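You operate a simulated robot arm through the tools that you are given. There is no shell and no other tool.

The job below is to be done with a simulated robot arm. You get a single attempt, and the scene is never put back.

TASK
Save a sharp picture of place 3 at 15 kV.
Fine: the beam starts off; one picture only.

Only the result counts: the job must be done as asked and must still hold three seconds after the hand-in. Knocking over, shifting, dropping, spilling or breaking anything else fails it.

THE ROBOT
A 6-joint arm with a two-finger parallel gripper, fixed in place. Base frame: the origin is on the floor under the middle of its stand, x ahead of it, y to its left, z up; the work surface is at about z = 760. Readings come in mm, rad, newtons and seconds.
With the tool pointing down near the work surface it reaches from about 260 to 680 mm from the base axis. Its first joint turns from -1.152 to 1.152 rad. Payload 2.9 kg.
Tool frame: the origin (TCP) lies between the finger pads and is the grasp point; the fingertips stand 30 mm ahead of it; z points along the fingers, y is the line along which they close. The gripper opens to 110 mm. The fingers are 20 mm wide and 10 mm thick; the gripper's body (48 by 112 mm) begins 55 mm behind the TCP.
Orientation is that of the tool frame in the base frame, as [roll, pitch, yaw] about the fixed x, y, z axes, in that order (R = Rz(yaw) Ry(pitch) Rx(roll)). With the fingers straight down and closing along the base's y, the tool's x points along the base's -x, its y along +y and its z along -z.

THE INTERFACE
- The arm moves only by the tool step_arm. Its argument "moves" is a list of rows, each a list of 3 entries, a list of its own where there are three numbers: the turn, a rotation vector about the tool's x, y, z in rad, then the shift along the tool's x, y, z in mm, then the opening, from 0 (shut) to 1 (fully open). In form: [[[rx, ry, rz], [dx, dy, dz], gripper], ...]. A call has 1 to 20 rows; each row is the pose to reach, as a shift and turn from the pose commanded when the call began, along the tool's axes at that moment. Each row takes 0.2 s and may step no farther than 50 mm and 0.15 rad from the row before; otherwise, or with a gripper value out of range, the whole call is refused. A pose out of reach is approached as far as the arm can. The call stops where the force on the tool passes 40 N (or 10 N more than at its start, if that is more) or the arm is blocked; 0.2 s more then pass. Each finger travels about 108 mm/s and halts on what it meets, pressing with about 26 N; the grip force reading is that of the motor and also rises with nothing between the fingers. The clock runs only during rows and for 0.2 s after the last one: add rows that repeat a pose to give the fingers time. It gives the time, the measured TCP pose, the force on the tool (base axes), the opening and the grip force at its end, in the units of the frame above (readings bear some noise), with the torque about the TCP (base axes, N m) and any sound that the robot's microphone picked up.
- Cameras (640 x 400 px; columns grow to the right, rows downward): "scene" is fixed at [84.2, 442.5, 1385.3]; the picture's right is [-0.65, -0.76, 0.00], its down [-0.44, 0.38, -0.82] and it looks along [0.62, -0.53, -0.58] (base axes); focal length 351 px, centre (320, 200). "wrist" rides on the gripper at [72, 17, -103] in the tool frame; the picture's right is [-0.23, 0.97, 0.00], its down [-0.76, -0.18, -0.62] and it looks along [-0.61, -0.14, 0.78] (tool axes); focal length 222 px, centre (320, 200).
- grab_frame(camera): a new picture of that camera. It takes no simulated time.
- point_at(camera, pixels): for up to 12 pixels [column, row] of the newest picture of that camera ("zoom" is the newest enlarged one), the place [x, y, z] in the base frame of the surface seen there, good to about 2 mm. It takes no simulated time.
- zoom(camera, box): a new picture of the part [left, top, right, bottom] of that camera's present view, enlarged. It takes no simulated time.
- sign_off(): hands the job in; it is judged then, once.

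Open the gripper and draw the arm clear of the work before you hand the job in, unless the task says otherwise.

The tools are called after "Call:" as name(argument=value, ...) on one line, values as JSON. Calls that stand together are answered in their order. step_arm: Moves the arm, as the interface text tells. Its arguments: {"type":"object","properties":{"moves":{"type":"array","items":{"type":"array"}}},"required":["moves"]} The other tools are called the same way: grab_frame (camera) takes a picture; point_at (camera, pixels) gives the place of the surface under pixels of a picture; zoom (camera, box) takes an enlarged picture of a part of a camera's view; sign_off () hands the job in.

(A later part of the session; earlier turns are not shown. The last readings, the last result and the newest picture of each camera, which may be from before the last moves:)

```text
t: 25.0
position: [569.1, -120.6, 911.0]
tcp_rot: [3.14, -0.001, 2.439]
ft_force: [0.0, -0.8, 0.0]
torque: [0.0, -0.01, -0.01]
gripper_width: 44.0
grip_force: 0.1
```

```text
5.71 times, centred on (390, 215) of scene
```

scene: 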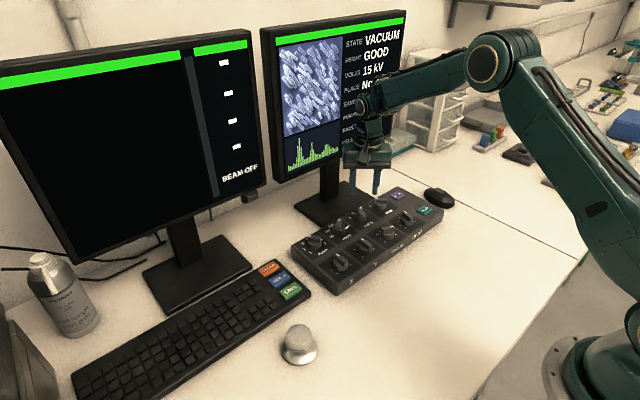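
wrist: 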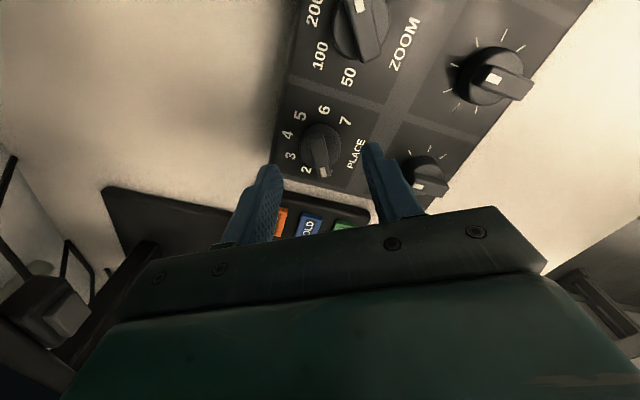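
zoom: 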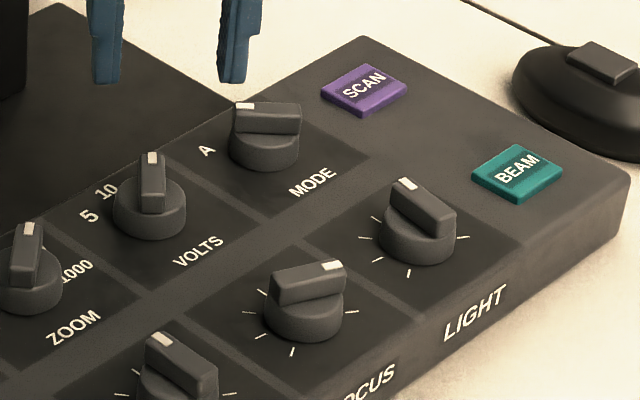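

VOLTS mark points at 15 and nothing else moved. Next I go over the BEAM key at about (476,-274) with the fingers shut, stopping above it.

Call:
step_arm(moves=[[[0, 0, -0.14], [-5.6, -35.4, 0], 0.2], [[0, 0, -0.28], [-11.3, -70.9, 0], 0.1], [[0, 0, -0.42], [-16.9, -106.3, 0], 0], [[0, 0, -0.56], [-22.6, -141.8, 0], 0], [[0, 0, -0.7], [-28.2, -177.2, 0], 0], [[0, 0, -0.7], [-28.2, -177.2, 25], 0], [[0, 0, -0.7], [-28.2, -177.2, 50], 0], [[0, 0, -0.7], [-28.2, -177.2, 50], 0]])

Call:
zoom(camera="scene", box=[390, 170, 460, 230])

Call:
zoom(camera="wrist", box=[240, 80, 400, 200])

```text
t: 26.8
position: [479.1, -272.9, 862.9]
tcp_rot: [-3.14, -0.001, 3.14]
ft_force: [-0.2, -1.4, -0.3]
torque: [-0.01, 0.02, -0.02]
gripper_width: 0.0
grip_force: 26.1
```

```text
6.67 times, centred on (425, 200) of scene
```

zoom: 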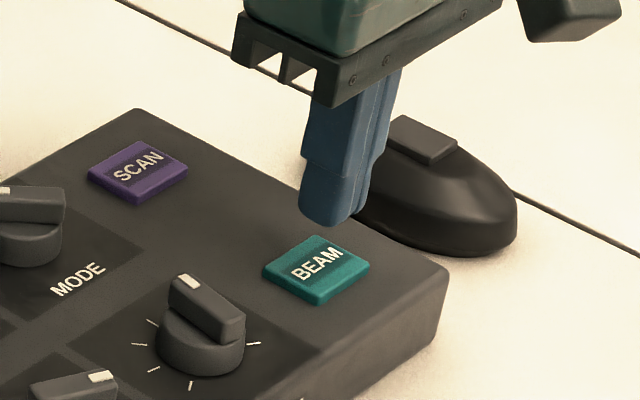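

```text
3.33 times, centred on (320, 140) of wrist
```

zoom: 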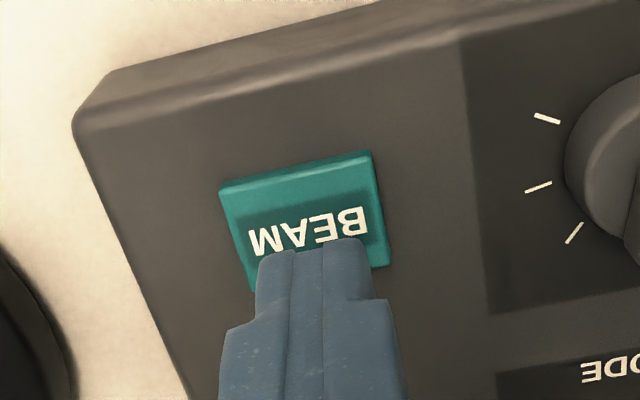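

The BEAM key's centre in the zoom (303,221) is about 4 mm to the left of the tool axis projection (320,223). I shift 3.5 mm and descend to just above the key.

Call:
step_arm(moves=[[[0, 0, 0], [0, -3.5, 10], 0], [[0, 0, 0], [0, -3.5, 18], 0], [[0, 0, 0], [0, -3.5, 22], 0], [[0, 0, 0], [0, -3.5, 22], 0]])

Call:
zoom(camera="scene", box=[390, 170, 460, 230])

```text
t: 27.8
position: [477.0, -277.0, 839.7]
tcp_rot: [3.14, -0.001, 3.14]
ft_force: [-0.5, -0.9, 0.8]
torque: [0.02, 0.04, -0.01]
gripper_width: 0.2
grip_force: 26.2
```

```text
6.67 times, centred on (425, 200) of scene
```

zoom: 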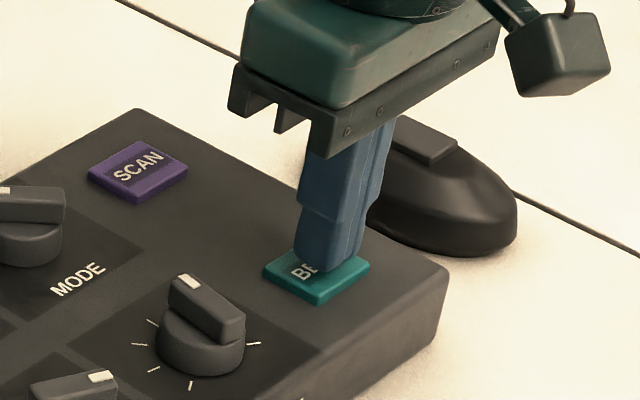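

The tips are right over the BEAM key. I press down in small steps, 5 mm in all.

Call:
step_arm(moves=[[[0, 0, 0], [0, 0, 1.5], 0], [[0, 0, 0], [0, 0, 3], 0], [[0, 0, 0], [0, 0, 4], 0], [[0, 0, 0], [0, 0, 5], 0]])

Call:
grab_frame(camera="scene")

```text
t: 28.8
position: [477.1, -275.4, 833.8]
tcp_rot: [-3.141, 0.0, 3.139]
ft_force: [0.1, 0.1, 0.7]
torque: [0.02, 0.02, 0.0]
gripper_width: 0.2
grip_force: 26.2
```

```text
taken
```

scene: 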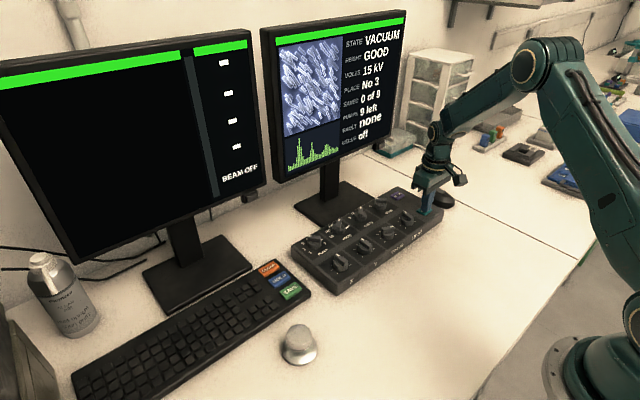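

No contact yet (force ≈0.7 N) and BEAM is still off. I keep pressing in 1 mm steps.

Call:
step_arm(moves=[[[0, 0, 0], [0, 0, 1], 0], [[0, 0, 0], [0, 0, 2], 0], [[0, 0, 0], [0, 0, 3], 0]])

Call:
zoom(camera="scene", box=[390, 170, 460, 230])

Call:
zoom(camera="scene", box=[0, 20, 260, 200])

```text
t: 29.6
position: [477.6, -275.0, 830.1]
tcp_rot: [3.141, 0.001, 3.141]
ft_force: [-1.3, 2.6, 5.6]
torque: [0.11, 0.07, -0.03]
gripper_width: 0.1
grip_force: 26.2
heard: click
```

```text
6.67 times, centred on (425, 200) of scene
```

zoom: 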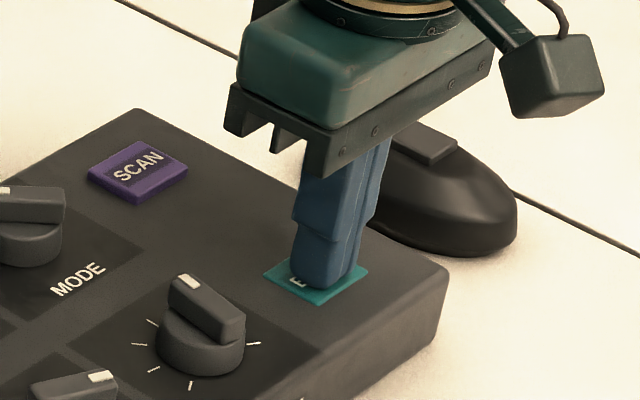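

```text
2.22 times, centred on (130, 110) of scene
```

zoom: 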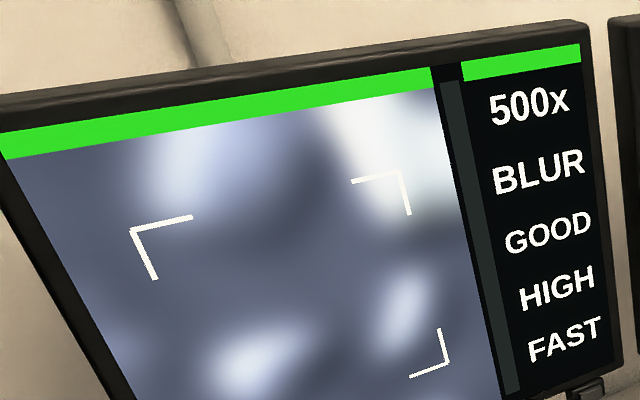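

A click, and the left monitor now shows an image with 500x, BLUR, GOOD, HIGH, FAST. I lift off the key and look again.

Call:
step_arm(moves=[[[0, 0, 0], [0, 0, -5], 0], [[0, 0, 0], [0, 0, -15], 0], [[0, 0, 0], [0, 0, -35], 0], [[0, 0, 0], [0, 0, -60], 0.2], [[0, 0, 0], [0, 0, -80], 0.4], [[0, 0, 0], [0, 0, -80], 0.4]])

Call:
grab_frame(camera="scene")

Call:
zoom(camera="scene", box=[0, 20, 270, 270])

Call:
zoom(camera="scene", box=[335, 20, 415, 150])

```text
t: 31.0
position: [476.9, -276.0, 912.1]
tcp_rot: [3.141, 0.001, 3.141]
ft_force: [0.8, -0.2, -0.2]
torque: [0.0, 0.0, 0.01]
gripper_width: 44.2
grip_force: 0.0
```

```text
taken
```

scene: 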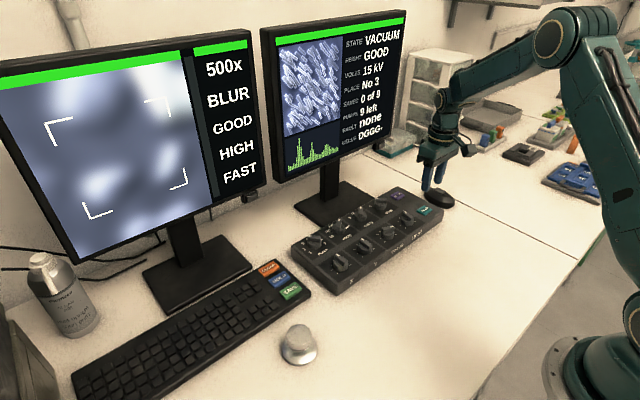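

```text
1.60 times, centred on (135, 145) of scene
```

zoom: 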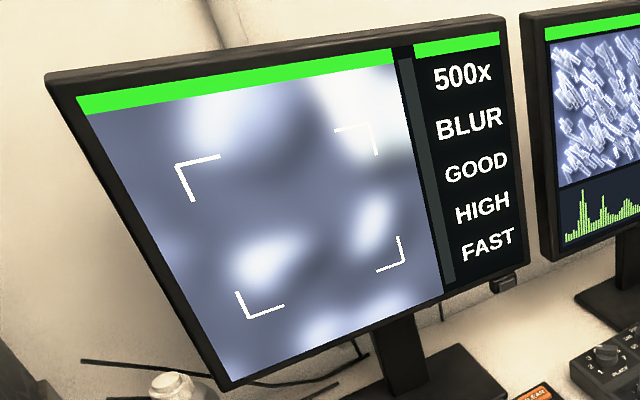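

```text
3.08 times, centred on (375, 85) of scene
```

zoom: 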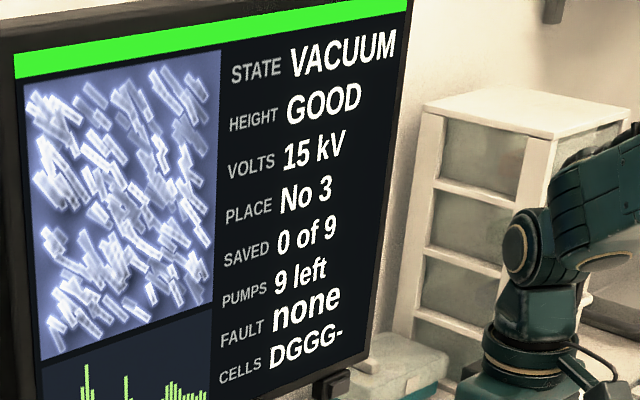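

Beam is on: BLUR, GOOD, HIGH, FAST; the status screen shows 15 kV, No 3, 0 of 9, no fault. Now I move above the FOCUS knob (478,-119), turning the tool -120° so that it can then turn the knob counter-clockwise over a long range.

Call:
step_arm(moves=[[[0, 0, 0.14], [0, 20, 0], 0.5], [[0, 0, 0.28], [0, 40, 0], 0.5], [[0, 0, 0.42], [0, 60, 0], 0.5], [[0, 0, 0.56], [0, 80, 0], 0.5], [[0, 0, 0.7], [0, 100, 0], 0.5], [[0, 0, 0.84], [0, 120, 0], 0.5], [[0, 0, 0.98], [0, 140, 0], 0.5], [[0, 0, 1.12], [0, 156, 0], 0.5], [[0, 0, 1.26], [0, 156, 0], 0.5], [[0, 0, 1.4], [0, 156, 0], 0.5], [[0, 0, 1.54], [0, 156, 0], 0.5], [[0, 0, 1.68], [0, 156, 0], 0.5], [[0, 0, 1.82], [0, 156, 0], 0.5], [[0, 0, 1.96], [0, 156, 0], 0.5], [[0, 0, 2.094], [0, 156, 20], 0.5], [[0, 0, 2.094], [0, 156, 40], 0.5], [[0, 0, 2.094], [0, 156, 40], 0.5]])

Call:
zoom(camera="wrist", box=[260, 100, 400, 190])

Call:
grab_frame(camera="scene")

```text
t: 34.6
position: [476.5, -119.9, 869.8]
tcp_rot: [3.141, 0.0, 1.045]
ft_force: [-0.5, -0.1, 0.5]
torque: [-0.01, 0.01, 0.02]
gripper_width: 55.0
grip_force: 0.1
```

```text
4.44 times, centred on (330, 145) of wrist
```

zoom: 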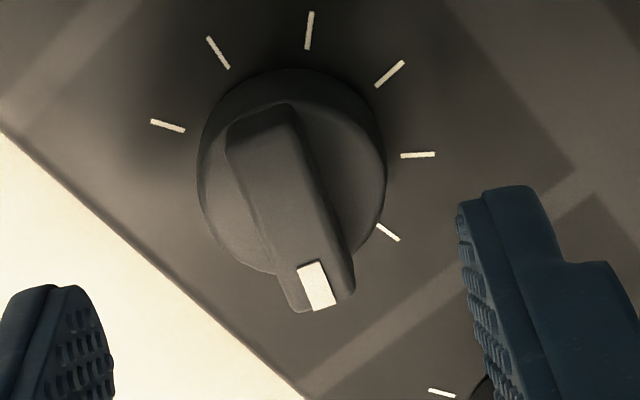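

```text
taken
```

scene: 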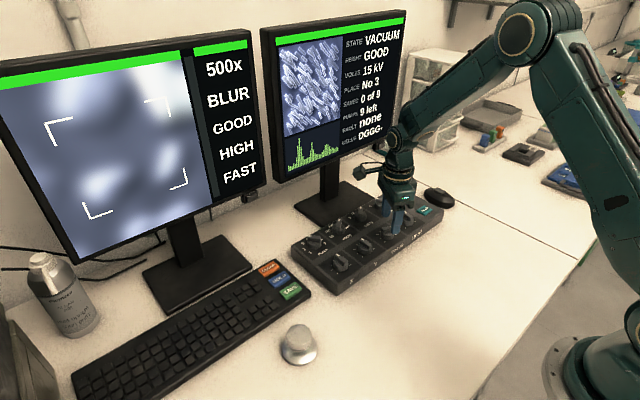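

The FOCUS knob appears offset (about +7 mm tool x, +4 mm tool y) and its bar is tilted about 7° CCW relative to the tool. I correct position and yaw at this height and look again.

Call:
step_arm(moves=[[[0, 0, -0.06], [3.5, 2.1, 0], 0.5], [[0, 0, -0.13], [7, 4.2, 0], 0.5], [[0, 0, -0.13], [7, 4.2, 0], 0.5]])

Call:
zoom(camera="wrist", box=[260, 100, 400, 190])

Call:
zoom(camera="scene", box=[360, 195, 420, 255])

```text
t: 35.4
position: [484.6, -116.3, 870.6]
tcp_rot: [-3.141, 0.001, 1.176]
ft_force: [-0.1, 0.6, -0.2]
torque: [-0.02, 0.01, 0.04]
gripper_width: 55.2
grip_force: 0.1
```

```text
4.44 times, centred on (330, 145) of wrist
```

zoom: 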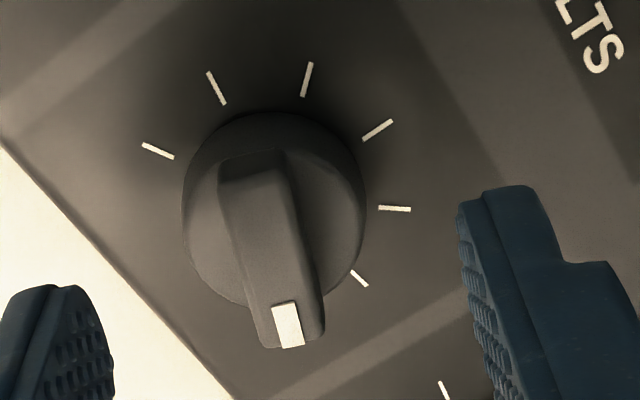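

```text
6.67 times, centred on (390, 225) of scene
```

zoom: 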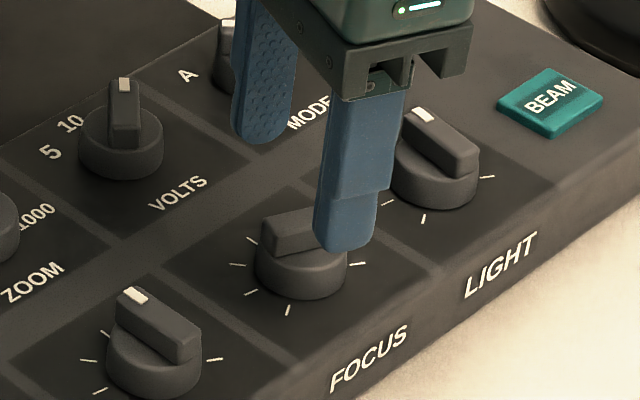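

Aligned: cylinder 182–367 px wide and the bar tilt matches. I descend 23 mm and close on the FOCUS bar.

Call:
step_arm(moves=[[[0, 0, 0], [0, 0, 8], 0.5], [[0, 0, 0], [0, 0, 16], 0.5], [[0, 0, 0], [0, 0, 23], 0.5], [[0, 0, 0], [0, 0, 23], 0.4], [[0, 0, 0], [0, 0, 23], 0.2], [[0, 0, 0], [0, 0, 23], 0.1], [[0, 0, 0], [0, 0, 23], 0], [[0, 0, 0], [0, 0, 23], 0], [[0, 0, 0], [0, 0, 23], 0]])

Call:
zoom(camera="wrist", box=[260, 110, 400, 200])

Call:
grab_frame(camera="scene")

```text
t: 37.4
position: [483.2, -115.1, 846.6]
tcp_rot: [-3.137, -0.001, 1.177]
ft_force: [-18.1, 7.8, 5.6]
torque: [0.19, 0.24, -0.12]
gripper_width: 11.5
grip_force: 45.0
```

```text
4.44 times, centred on (330, 155) of wrist
```

zoom: 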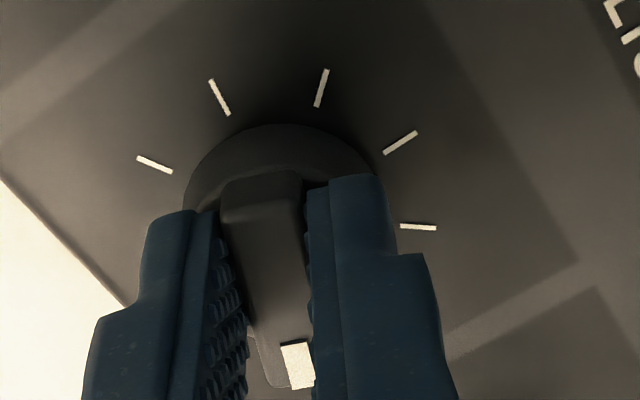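

```text
taken
```

scene: 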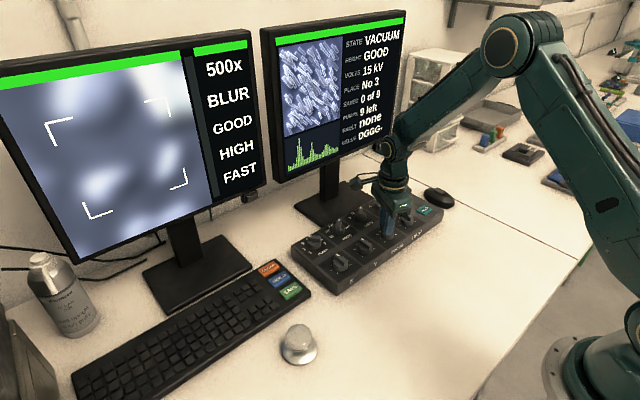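

There is 20 N along tool -y and the knob sits about 2.6 mm toward -tool x. I open a little, shift by (-2.6,-1.5) mm and close again.

Call:
step_arm(moves=[[[0, 0, 0], [0, 0, 0], 0.2], [[0, 0, 0], [-2.6, -1.5, 0], 0.2], [[0, 0, 0], [-2.6, -1.5, 0], 0.2], [[0, 0, 0], [-2.6, -1.5, 0], 0.1], [[0, 0, 0], [-2.6, -1.5, 0], 0], [[0, 0, 0], [-2.6, -1.5, 0], 0]])

Call:
zoom(camera="wrist", box=[260, 110, 400, 200])

```text
t: 38.8
position: [481.7, -118.3, 845.6]
tcp_rot: [-3.14, 0.001, 1.177]
ft_force: [-12.1, 4.2, 7.3]
torque: [0.25, 0.2, -0.02]
gripper_width: 11.8
grip_force: 45.2
```

```text
4.44 times, centred on (330, 155) of wrist
```

zoom: 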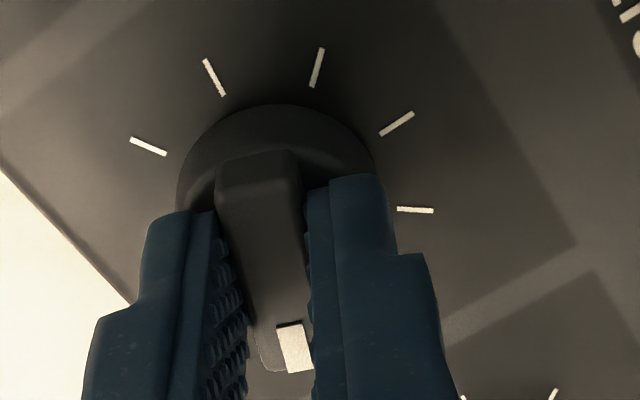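

Alignment along the bar is right now, side force down to 13 N. I shift 0.9 mm more along -tool y and turn the knob CCW by 0.28 rad, then look at the image.

Call:
step_arm(moves=[[[0, 0, 0], [0, -0.9, 0], 0], [[0, 0, -0.14], [0, -0.9, 0], 0], [[0, 0, -0.28], [0, -0.9, 0], 0], [[0, 0, -0.28], [0, -0.9, 0], 0]])

Call:
grab_frame(camera="scene")

Call:
zoom(camera="scene", box=[0, 20, 270, 270])

```text
t: 39.8
position: [481.3, -117.2, 846.0]
tcp_rot: [-3.14, -0.001, 1.456]
ft_force: [-1.5, -6.3, -11.1]
torque: [0.82, -0.12, -0.01]
gripper_width: 11.5
grip_force: 45.0
```

```text
taken
```

scene: 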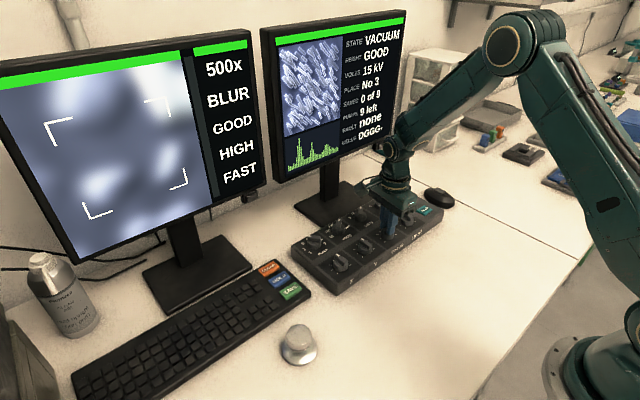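

```text
1.60 times, centred on (135, 145) of scene
```

zoom: 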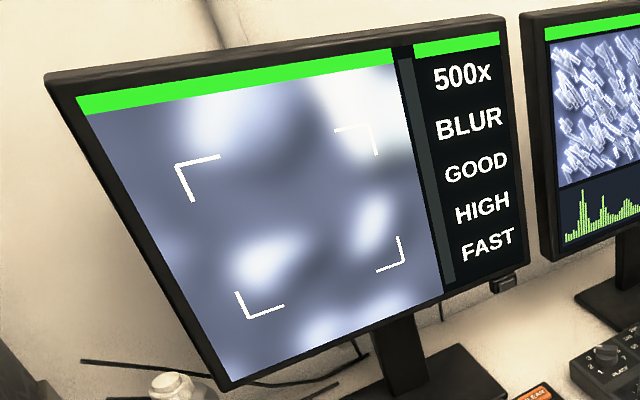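

Still BLUR with little change. I turn another 0.56 rad CCW and compare.

Call:
step_arm(moves=[[[0, 0, -0.14], [0, 0, 0], 0], [[0, 0, -0.28], [0, 0, 0], 0], [[0, 0, -0.42], [0, 0, 0], 0], [[0, 0, -0.56], [0, 0, 0], 0], [[0, 0, -0.56], [0, 0, 0], 0]])

Call:
zoom(camera="scene", box=[0, 20, 270, 270])

Call:
zoom(camera="scene", box=[360, 195, 420, 255])

Call:
zoom(camera="wrist", box=[260, 110, 400, 200])

```text
t: 41.0
position: [480.2, -117.3, 846.9]
tcp_rot: [-3.137, -0.002, 2.015]
ft_force: [-9.6, -11.5, -27.6]
torque: [-1.11, -0.34, -0.03]
gripper_width: 11.4
grip_force: 45.0
```

```text
1.60 times, centred on (135, 145) of scene
```

zoom: 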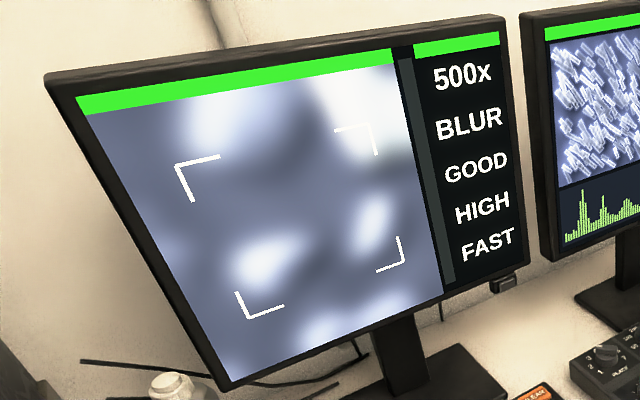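

```text
6.67 times, centred on (390, 225) of scene
```

zoom: 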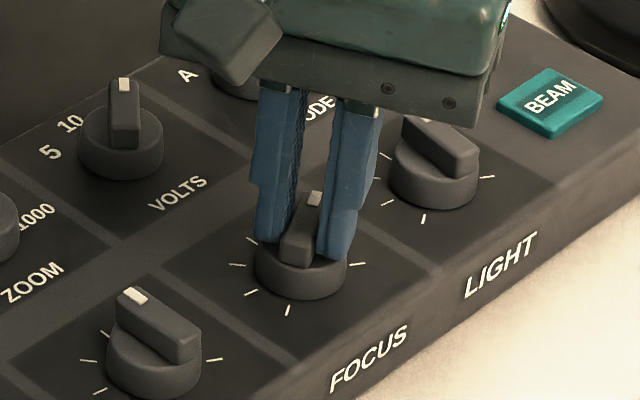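

```text
4.44 times, centred on (330, 155) of wrist
```

zoom: 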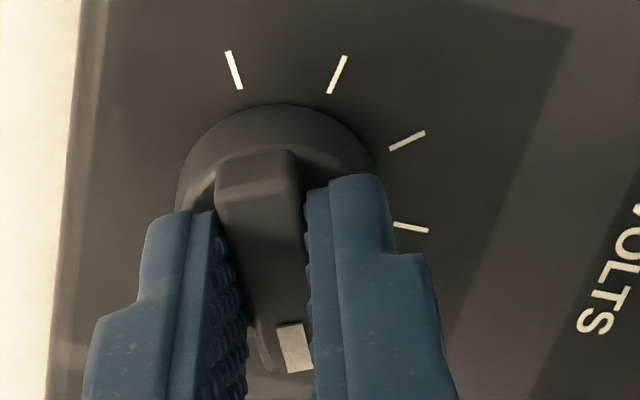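

The knob turned (mark now about -65°) and the picture is still fully blurred. I relieve the built-up force and turn 0.56 rad more.

Call:
step_arm(moves=[[[0, 0, 0], [-0.5, -1.0, 1.2], 0], [[0, 0, -0.14], [-0.5, -1.0, 1.2], 0], [[0, 0, -0.28], [-0.5, -1.0, 1.2], 0], [[0, 0, -0.42], [-0.5, -1.0, 1.2], 0], [[0, 0, -0.56], [-0.5, -1.0, 1.2], 0], [[0, 0, -0.56], [-0.5, -1.0, 1.2], 0]])

Call:
zoom(camera="scene", box=[0, 20, 270, 270])

```text
t: 42.4
position: [480.3, -118.7, 846.2]
tcp_rot: [-3.138, -0.004, 2.577]
ft_force: [-18.8, -11.4, -5.1]
torque: [-0.03, 0.66, -0.06]
gripper_width: 11.9
grip_force: 45.4
```

```text
1.60 times, centred on (135, 145) of scene
```

zoom: 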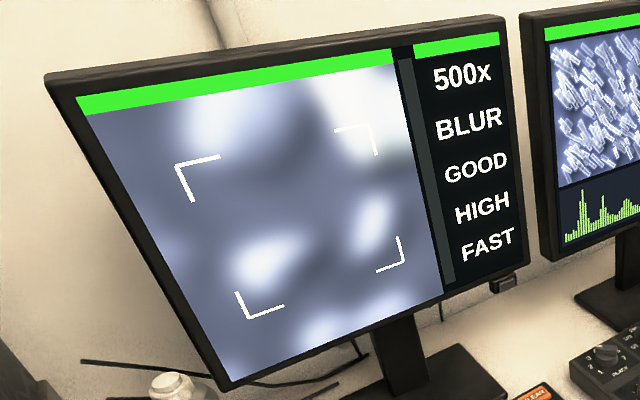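

Still blurred with the mark near -32°. I relieve the side force and go on 0.28 rad.

Call:
step_arm(moves=[[[0, 0, 0], [0.7, -1.5, 0.3], 0], [[0, 0, -0.14], [0.7, -1.5, 0.3], 0], [[0, 0, -0.28], [0.7, -1.5, 0.3], 0], [[0, 0, -0.28], [0.7, -1.5, 0.3], 0]])

Call:
zoom(camera="scene", box=[0, 20, 270, 270])

```text
t: 43.4
position: [479.6, -118.8, 846.4]
tcp_rot: [3.141, -0.002, 2.858]
ft_force: [-21.3, 1.6, -3.3]
torque: [-0.32, -0.6, 0.0]
gripper_width: 11.8
grip_force: 45.4
```

```text
1.60 times, centred on (135, 145) of scene
```

zoom: 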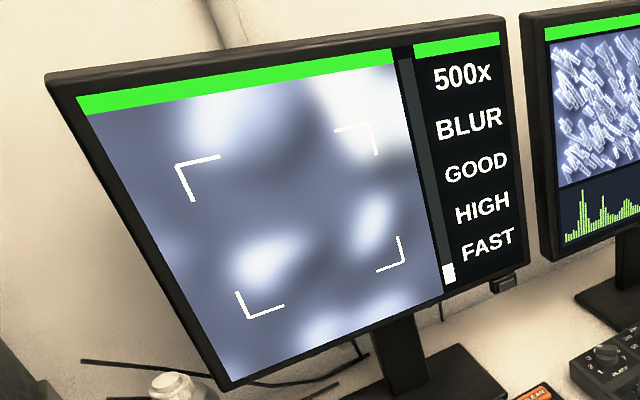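

The vertical meter beside the image now shows a small white level at its bottom (448,272), so sharpness is rising. I continue CCW by 0.2 rad with force relief.

Call:
step_arm(moves=[[[0, 0, -0.05], [1.3, -0.4, 0], 0], [[0, 0, -0.12], [1.3, -0.4, 0], 0], [[0, 0, -0.2], [1.3, -0.4, 0], 0], [[0, 0, -0.2], [1.3, -0.4, 0], 0]])

Call:
zoom(camera="scene", box=[0, 20, 270, 270])

```text
t: 44.4
position: [479.4, -120.3, 846.2]
tcp_rot: [-3.141, 0.002, 3.058]
ft_force: [-5.0, -0.9, -1.2]
torque: [0.13, 1.45, 0.01]
gripper_width: 12.0
grip_force: 45.1
```

```text
1.60 times, centred on (135, 145) of scene
```

zoom: 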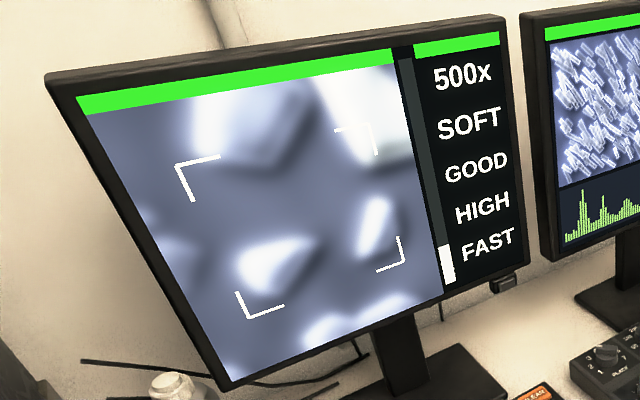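

Now it reads SOFT and the meter has risen to about row 248. I continue CCW by 0.1 rad.

Call:
step_arm(moves=[[[0, 0, -0.05], [0, 0, 0], 0], [[0, 0, -0.1], [0, 0, 0], 0], [[0, 0, -0.1], [0, 0, 0], 0]])

Call:
zoom(camera="scene", box=[0, 20, 270, 270])

```text
t: 45.2
position: [478.8, -119.5, 845.5]
tcp_rot: [-3.141, 0.003, -3.126]
ft_force: [0.8, -2.2, 2.8]
torque: [-0.09, 1.01, 0.02]
gripper_width: 11.8
grip_force: 45.3
```

```text
1.60 times, centred on (135, 145) of scene
```

zoom: 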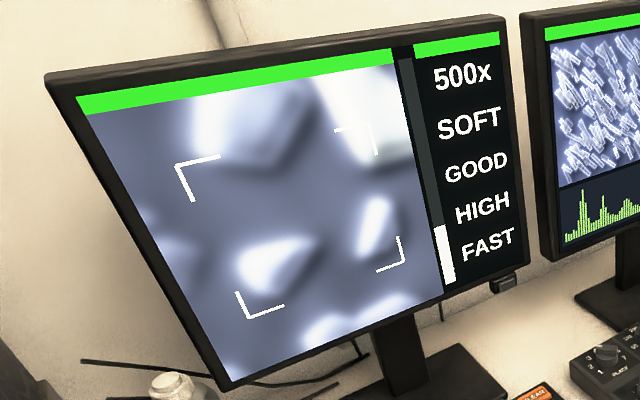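

The meter rose to row ~227. I continue CCW by another 0.28 rad.

Call:
step_arm(moves=[[[0, 0, -0.1], [0, 0, 0], 0], [[0, 0, -0.2], [0, 0, 0], 0], [[0, 0, -0.28], [0, 0, 0], 0], [[0, 0, -0.28], [0, 0, 0], 0]])

Call:
zoom(camera="scene", box=[0, 20, 270, 270])

```text
t: 46.2
position: [478.7, -119.7, 846.0]
tcp_rot: [-3.14, 0.0, -2.845]
ft_force: [-1.8, -10.7, 0.4]
torque: [0.11, -1.14, 0.0]
gripper_width: 12.1
grip_force: 44.9
```

```text
1.60 times, centred on (135, 145) of scene
```

zoom: 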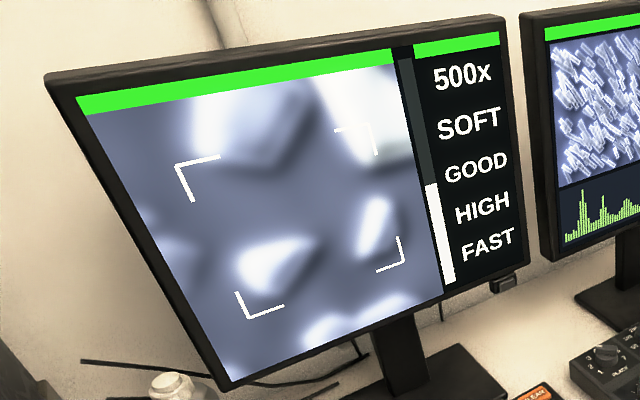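

Meter at row ~184 (about 44%), still SOFT. I go on another 0.28 rad with a little force relief.

Call:
step_arm(moves=[[[0, 0, -0.1], [0.2, -0.8, 0], 0], [[0, 0, -0.2], [0.2, -0.8, 0], 0], [[0, 0, -0.28], [0.2, -0.8, 0], 0], [[0, 0, -0.28], [0.2, -0.8, 0], 0]])

Call:
zoom(camera="scene", box=[0, 20, 270, 270])

```text
t: 47.2
position: [478.1, -121.3, 846.4]
tcp_rot: [-3.14, 0.001, -2.568]
ft_force: [-0.6, -3.3, 6.8]
torque: [-0.3, 0.35, 0.0]
gripper_width: 11.9
grip_force: 45.0
```

```text
1.60 times, centred on (135, 145) of scene
```

zoom: 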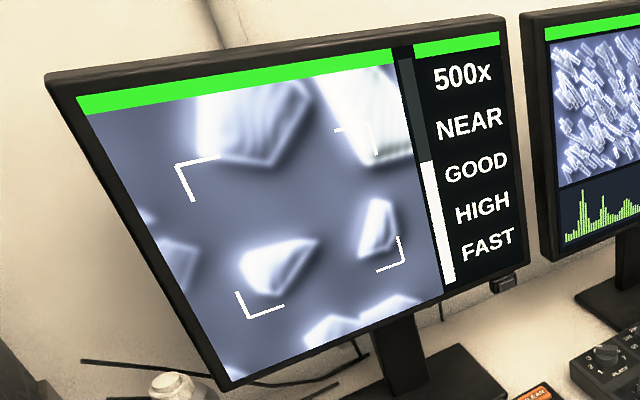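

It now reads NEAR with the meter at row ~160. I continue 0.15 rad.

Call:
step_arm(moves=[[[0, 0, -0.05], [0, 0, 0], 0], [[0, 0, -0.1], [0, 0, 0], 0], [[0, 0, -0.15], [0, 0, 0], 0], [[0, 0, -0.15], [0, 0, 0], 0]])

Call:
zoom(camera="scene", box=[0, 20, 270, 270])

```text
t: 48.2
position: [478.6, -120.0, 846.5]
tcp_rot: [-3.14, 0.002, -2.418]
ft_force: [8.7, -7.4, -2.2]
torque: [-0.21, -0.15, 0.02]
gripper_width: 11.8
grip_force: 45.0
```

```text
1.60 times, centred on (135, 145) of scene
```

zoom: 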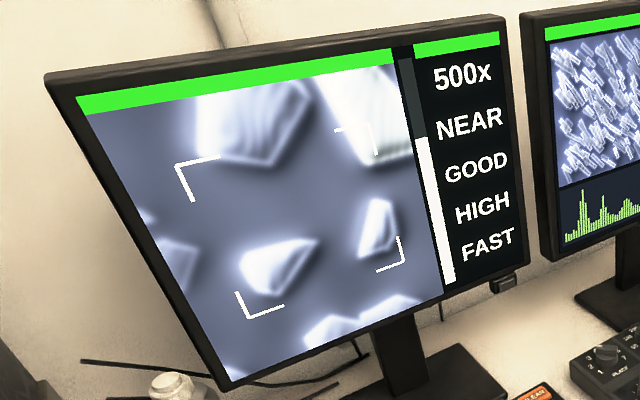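

Meter at row ~137 and still rising. I continue 0.2 rad.

Call:
step_arm(moves=[[[0, 0, -0.07], [0, 0, 0], 0], [[0, 0, -0.14], [0, 0, 0], 0], [[0, 0, -0.2], [0, 0, 0], 0], [[0, 0, -0.2], [0, 0, 0], 0]])

Call:
zoom(camera="scene", box=[0, 20, 270, 270])

```text
t: 49.2
position: [479.7, -120.7, 846.5]
tcp_rot: [-3.139, 0.001, -2.218]
ft_force: [4.8, -16.8, 8.7]
torque: [0.66, -0.78, -0.03]
gripper_width: 11.7
grip_force: 45.0
```

```text
1.60 times, centred on (135, 145) of scene
```

zoom: 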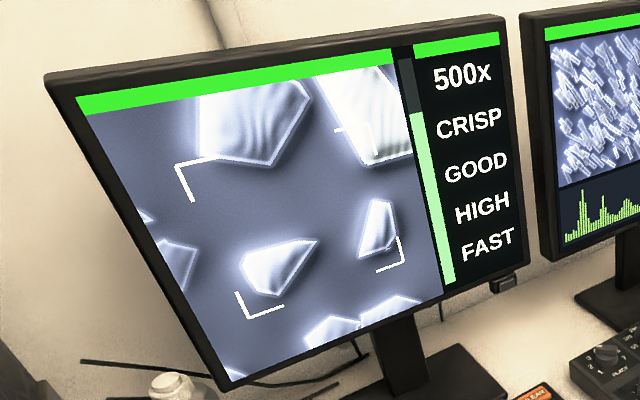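

It reads CRISP and the meter has turned green (row ~113). I continue slightly, 0.12 rad, to get nearer the middle of the crisp band.

Call:
step_arm(moves=[[[0, 0, -0.04], [0.8, -1.0, 0], 0], [[0, 0, -0.08], [0.8, -1.0, 0], 0], [[0, 0, -0.12], [0.8, -1.0, 0], 0], [[0, 0, -0.12], [0.8, -1.0, 0], 0]])

Call:
zoom(camera="scene", box=[0, 20, 270, 270])

```text
t: 50.2
position: [480.7, -122.6, 846.6]
tcp_rot: [-3.141, 0.0, -2.096]
ft_force: [9.8, -9.8, 12.8]
torque: [-1.33, 0.46, -0.02]
gripper_width: 11.7
grip_force: 44.8
```

```text
1.60 times, centred on (135, 145) of scene
```

zoom: 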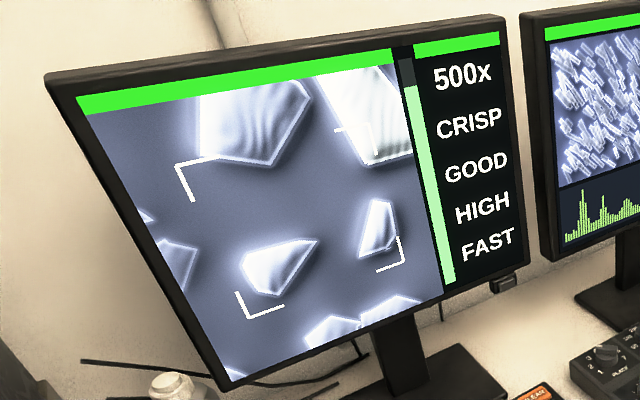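

Meter up to row ~86, still rising. One more 0.08 rad.

Call:
step_arm(moves=[[[0, 0, -0.04], [0, -0.4, 0], 0], [[0, 0, -0.08], [0, -0.4, 0], 0], [[0, 0, -0.08], [0, -0.4, 0], 0]])

Call:
zoom(camera="scene", box=[0, 20, 270, 270])

```text
t: 51.0
position: [479.5, -121.3, 846.7]
tcp_rot: [-3.139, 0.001, -2.015]
ft_force: [7.9, -2.7, 13.8]
torque: [-0.7, 0.13, -0.04]
gripper_width: 11.7
grip_force: 45.0
```

```text
1.60 times, centred on (135, 145) of scene
```

zoom: 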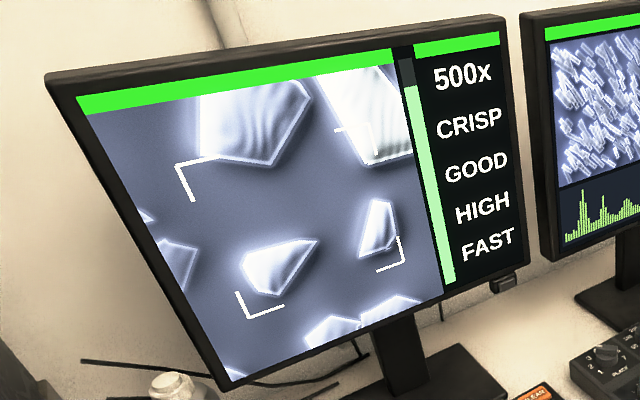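

The meter seems to move in tenths and is at about nine of ten. I turn 0.06 rad more to see whether it rises or falls.

Call:
step_arm(moves=[[[0, 0, -0.03], [0, 0, 0], 0], [[0, 0, -0.06], [0, 0, 0], 0], [[0, 0, -0.06], [0, 0, 0], 0]])

Call:
zoom(camera="scene", box=[0, 20, 270, 270])

```text
t: 51.8
position: [479.9, -122.4, 846.0]
tcp_rot: [-3.14, 0.002, -1.956]
ft_force: [13.3, -1.7, 4.2]
torque: [0.42, -0.5, -0.03]
gripper_width: 11.7
grip_force: 45.4
```

```text
1.60 times, centred on (135, 145) of scene
```

zoom: 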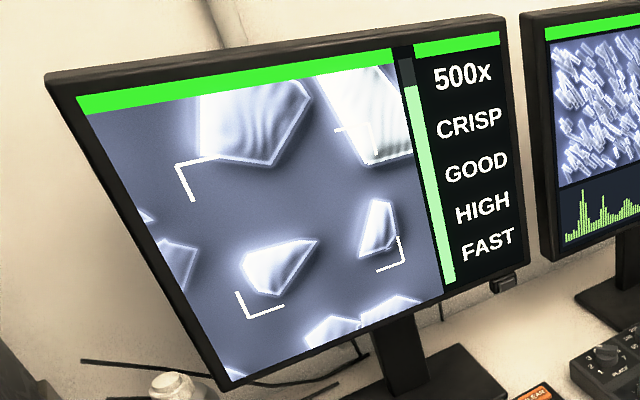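

Still about nine tenths. I turn another 0.06 rad.

Call:
step_arm(moves=[[[0, 0, -0.03], [0, 0.5, 0], 0], [[0, 0, -0.06], [0, 0.5, 0], 0], [[0, 0, -0.06], [0, 0.5, 0], 0]])

Call:
zoom(camera="scene", box=[0, 20, 270, 270])

```text
t: 52.6
position: [479.6, -120.9, 847.1]
tcp_rot: [-3.139, 0.001, -1.895]
ft_force: [20.1, 0.4, -5.1]
torque: [0.67, -0.56, -0.02]
gripper_width: 11.8
grip_force: 44.7
```

```text
1.60 times, centred on (135, 145) of scene
```

zoom: 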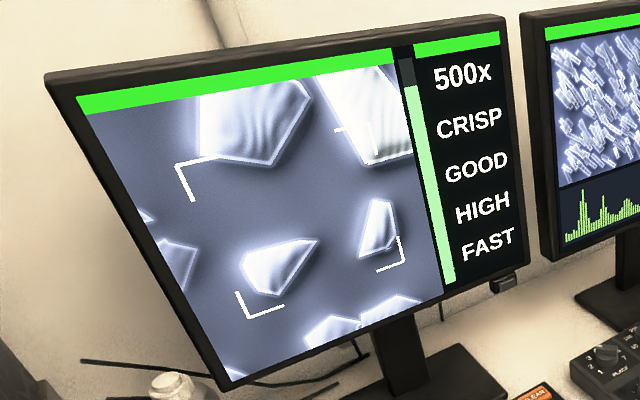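

Still the same level over 0.2 rad, so the peak is likely here. I turn 0.1 rad further with force relief to see where it begins to fall.

Call:
step_arm(moves=[[[0, 0, -0.03], [-0.5, -1.2, 0], 0], [[0, 0, -0.06], [-0.5, -1.2, 0], 0], [[0, 0, -0.1], [-0.5, -1.2, 0], 0], [[0, 0, -0.1], [-0.5, -1.2, 0], 0]])

Call:
zoom(camera="scene", box=[0, 20, 270, 270])

Call:
zoom(camera="scene", box=[360, 195, 420, 255])

```text
t: 53.6
position: [480.5, -122.1, 846.4]
tcp_rot: [3.14, 0.0, -1.797]
ft_force: [4.7, 1.8, 10.7]
torque: [1.16, -0.38, -0.01]
gripper_width: 11.6
grip_force: 45.0
```

```text
1.60 times, centred on (135, 145) of scene
```

zoom: 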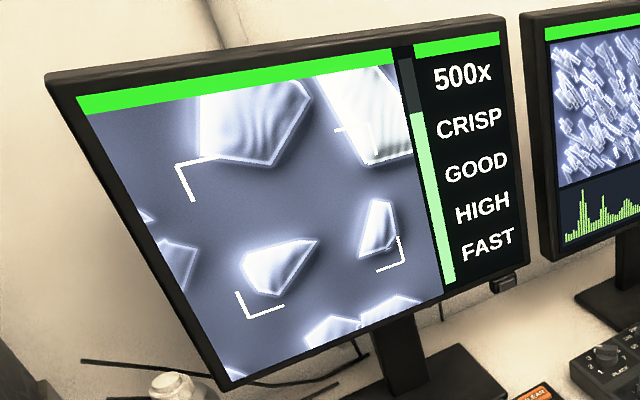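

```text
6.67 times, centred on (390, 225) of scene
```

zoom: 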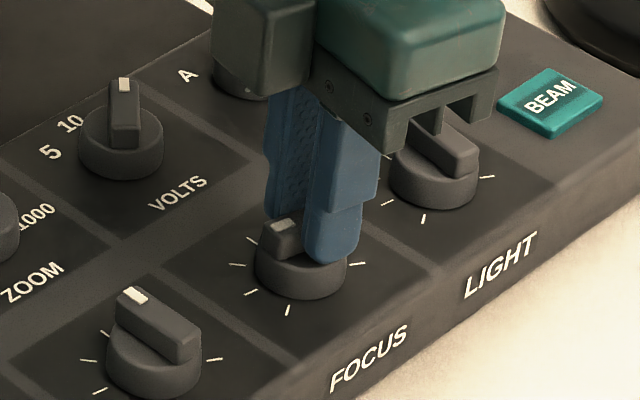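

The meter dropped a step (row ~113), so the peak lies around yaw -2.0. I turn back 0.2 rad.

Call:
step_arm(moves=[[[0, 0, 0.07], [0, 0, 0], 0], [[0, 0, 0.14], [0, 0, 0], 0], [[0, 0, 0.21], [0, 0, 0], 0], [[0, 0, 0.21], [0, 0, 0], 0]])

Call:
zoom(camera="scene", box=[0, 20, 270, 270])

```text
t: 54.6
position: [479.4, -121.7, 845.8]
tcp_rot: [-3.14, -0.001, -2.011]
ft_force: [-9.5, 2.6, 33.9]
torque: [0.03, 0.36, 0.02]
gripper_width: 11.8
grip_force: 45.1
```

```text
1.60 times, centred on (135, 145) of scene
```

zoom: 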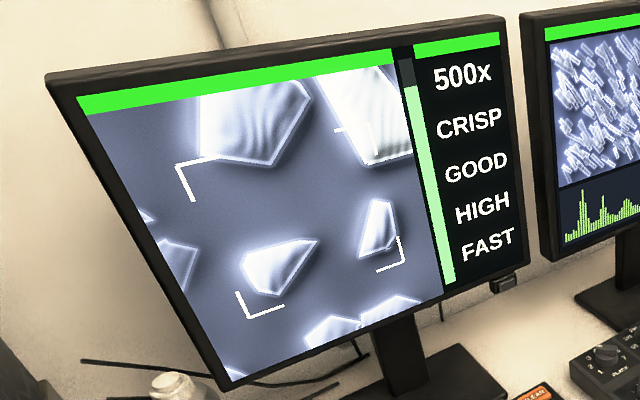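

Back at the peak level, CRISP. I ease the 34 N vertical push by rising a little, then open and lift.

Call:
step_arm(moves=[[[0, 0, 0], [0, 0.3, -0.8], 0], [[0, 0, 0], [0, 0.3, -1.2], 0.1], [[0, 0, 0], [0, 0.3, -1.2], 0.3], [[0, 0, 0], [0, 0.3, -1.2], 0.4], [[0, 0, 0], [0, 0.3, -1.2], 0.4], [[0, 0, 0], [0, 0.3, -10], 0.4], [[0, 0, 0], [0, 0.3, -25], 0.4], [[0, 0, 0], [0, 0.3, -45], 0.4], [[0, 0, 0], [0, 0.3, -65], 0.4]])

Call:
grab_frame(camera="scene")

Call:
zoom(camera="scene", box=[0, 20, 270, 270])

Call:
zoom(camera="scene", box=[335, 20, 415, 150])

Call:
zoom(camera="scene", box=[285, 180, 450, 300])

```text
t: 56.6
position: [479.4, -120.6, 910.5]
tcp_rot: [3.141, 0.0, -2.006]
ft_force: [-0.1, 0.1, 0.0]
torque: [0.02, 0.0, 0.0]
gripper_width: 44.0
grip_force: 0.1
```

```text
taken
```

scene: 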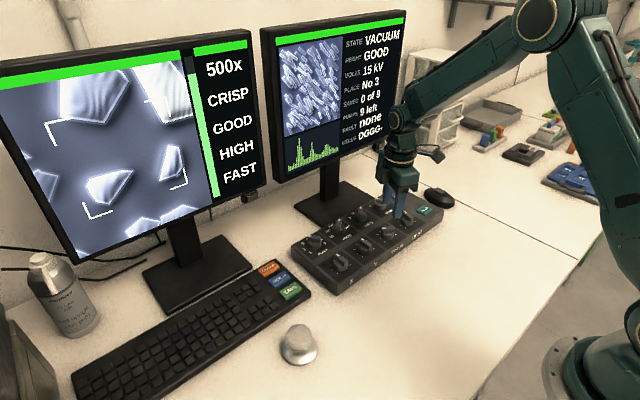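

```text
1.60 times, centred on (135, 145) of scene
```

zoom: 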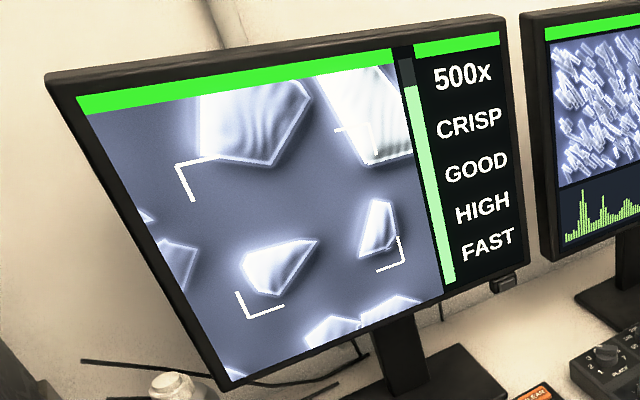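

```text
3.08 times, centred on (375, 85) of scene
```

zoom: 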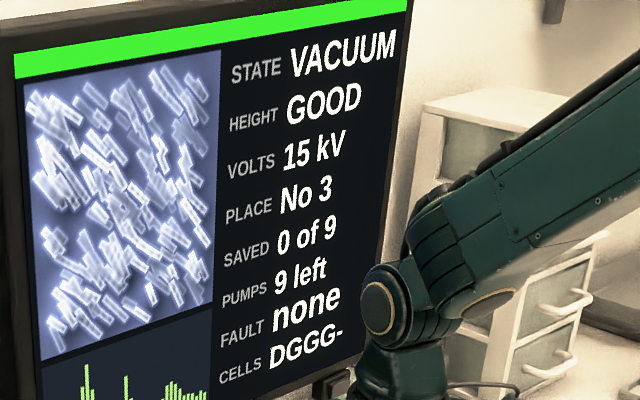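

```text
3.33 times, centred on (368, 240) of scene
```

zoom: 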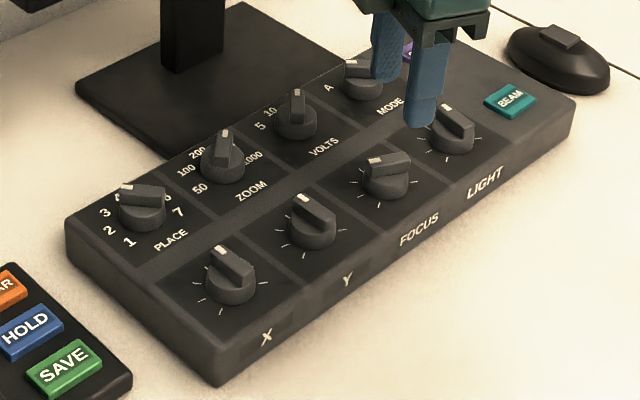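

All set: CRISP (peak), GOOD, 15 kV, No 3, SAVED 0 of 9. Now I move over the SAVE key at about (504,160), straightening the yaw and closing the fingers on the way.

Call:
step_arm(moves=[[[0, 0, 0.14], [-33, 12, 0], 0.3], [[0, 0, 0.28], [-66, 24, 0], 0.2], [[0, 0, 0.42], [-99, 36, 0], 0.1], [[0, 0, 0.56], [-132, 48, 0], 0], [[0, 0, 0.7], [-165, 60, 0], 0], [[0, 0, 0.84], [-199, 72, 0], 0], [[0, 0, 0.98], [-232, 84, 0], 0], [[0, 0, 1.12], [-265.3, 96.3, 0], 0], [[0, 0, 1.137], [-265.3, 96.3, 30], 0], [[0, 0, 1.137], [-265.3, 96.3, 60], 0], [[0, 0, 1.137], [-265.3, 96.3, 60], 0]])

Call:
zoom(camera="wrist", box=[240, 80, 400, 200])

Call:
zoom(camera="scene", box=[250, 230, 330, 310])

```text
t: 59.0
position: [503.5, 157.9, 850.1]
tcp_rot: [-3.142, 0.0, 3.137]
ft_force: [0.4, 0.2, 0.1]
torque: [0.02, -0.01, -0.04]
gripper_width: 0.0
grip_force: 25.9
```

```text
3.33 times, centred on (320, 140) of wrist
```

zoom: 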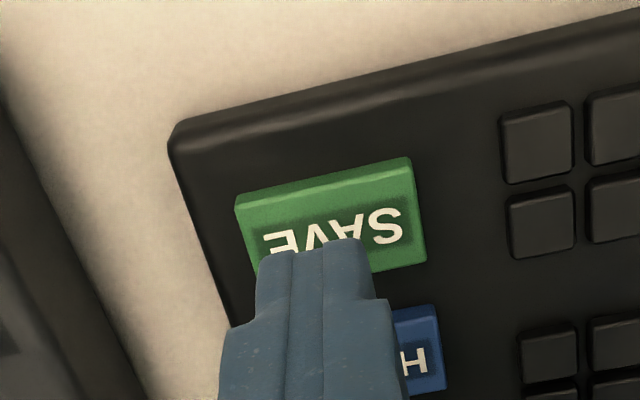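

```text
5.00 times, centred on (290, 270) of scene
```

zoom: 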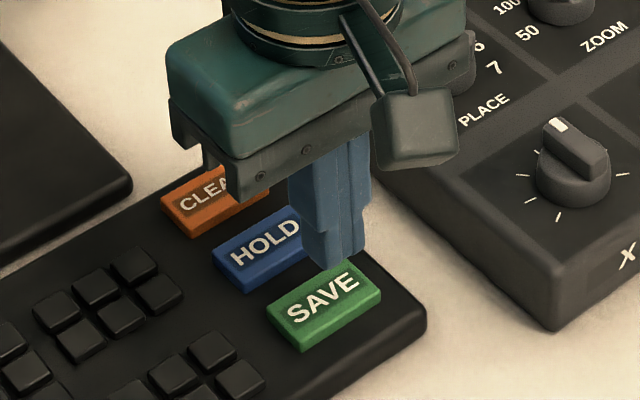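

The SAVE key's centre in the zoom (331,230) is about 5 mm toward +x and 1 mm toward +y of the tool axis (320,208). I shift by (-4, 1.5) in the tool frame and descend to just above the key.

Call:
step_arm(moves=[[[0, 0, 0], [-4, 1.5, 12], 0], [[0, 0, 0], [-4, 1.5, 22], 0], [[0, 0, 0], [-4, 1.5, 29], 0], [[0, 0, 0], [-4, 1.5, 29], 0]])

Call:
zoom(camera="scene", box=[250, 230, 330, 310])

Call:
zoom(camera="wrist", box=[240, 80, 400, 200])

Call:
zoom(camera="scene", box=[0, 20, 270, 270])

```text
t: 60.0
position: [507.9, 160.2, 822.5]
tcp_rot: [-3.141, 0.0, 3.139]
ft_force: [0.1, 0.3, 0.0]
torque: [0.0, 0.02, 0.02]
gripper_width: 0.0
grip_force: 25.9
```

```text
5.00 times, centred on (290, 270) of scene
```

zoom: 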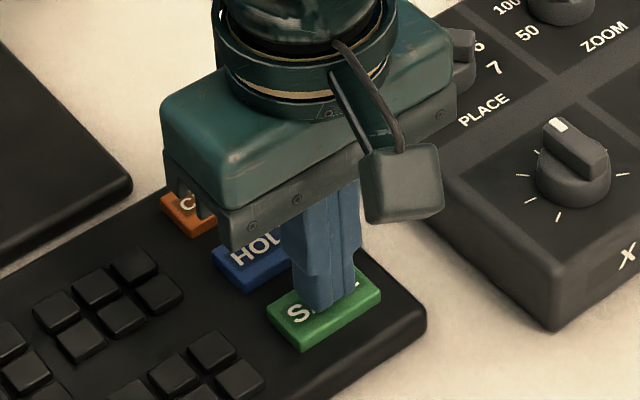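

```text
3.33 times, centred on (320, 140) of wrist
```

zoom: 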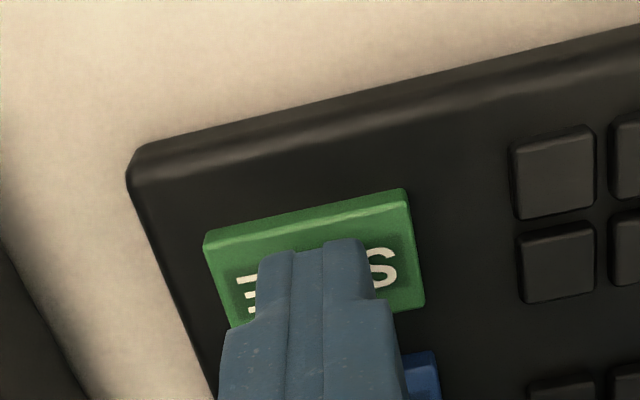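

```text
1.60 times, centred on (135, 145) of scene
```

zoom: 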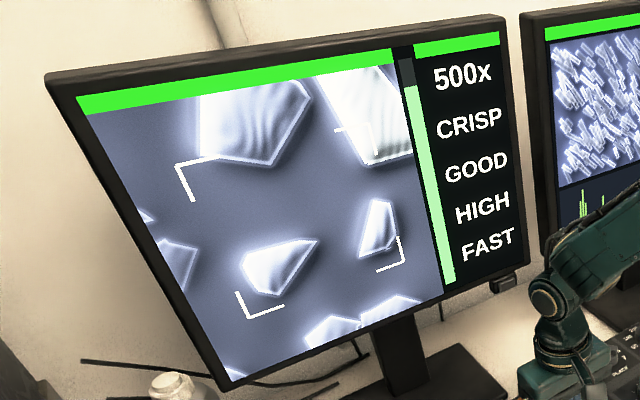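

The fingers are over SAVE and the screen still shows CRISP. I press down gently: 7 mm first.

Call:
step_arm(moves=[[[0, 0, 0], [0, 0, 3], 0], [[0, 0, 0], [0, 0, 5], 0], [[0, 0, 0], [0, 0, 7], 0]])

```text
t: 60.8
position: [508.8, 160.7, 815.7]
tcp_rot: [3.141, 0.001, 3.138]
ft_force: [-0.6, -0.7, -0.4]
torque: [-0.02, 0.01, -0.01]
gripper_width: 0.0
grip_force: 26.0
```

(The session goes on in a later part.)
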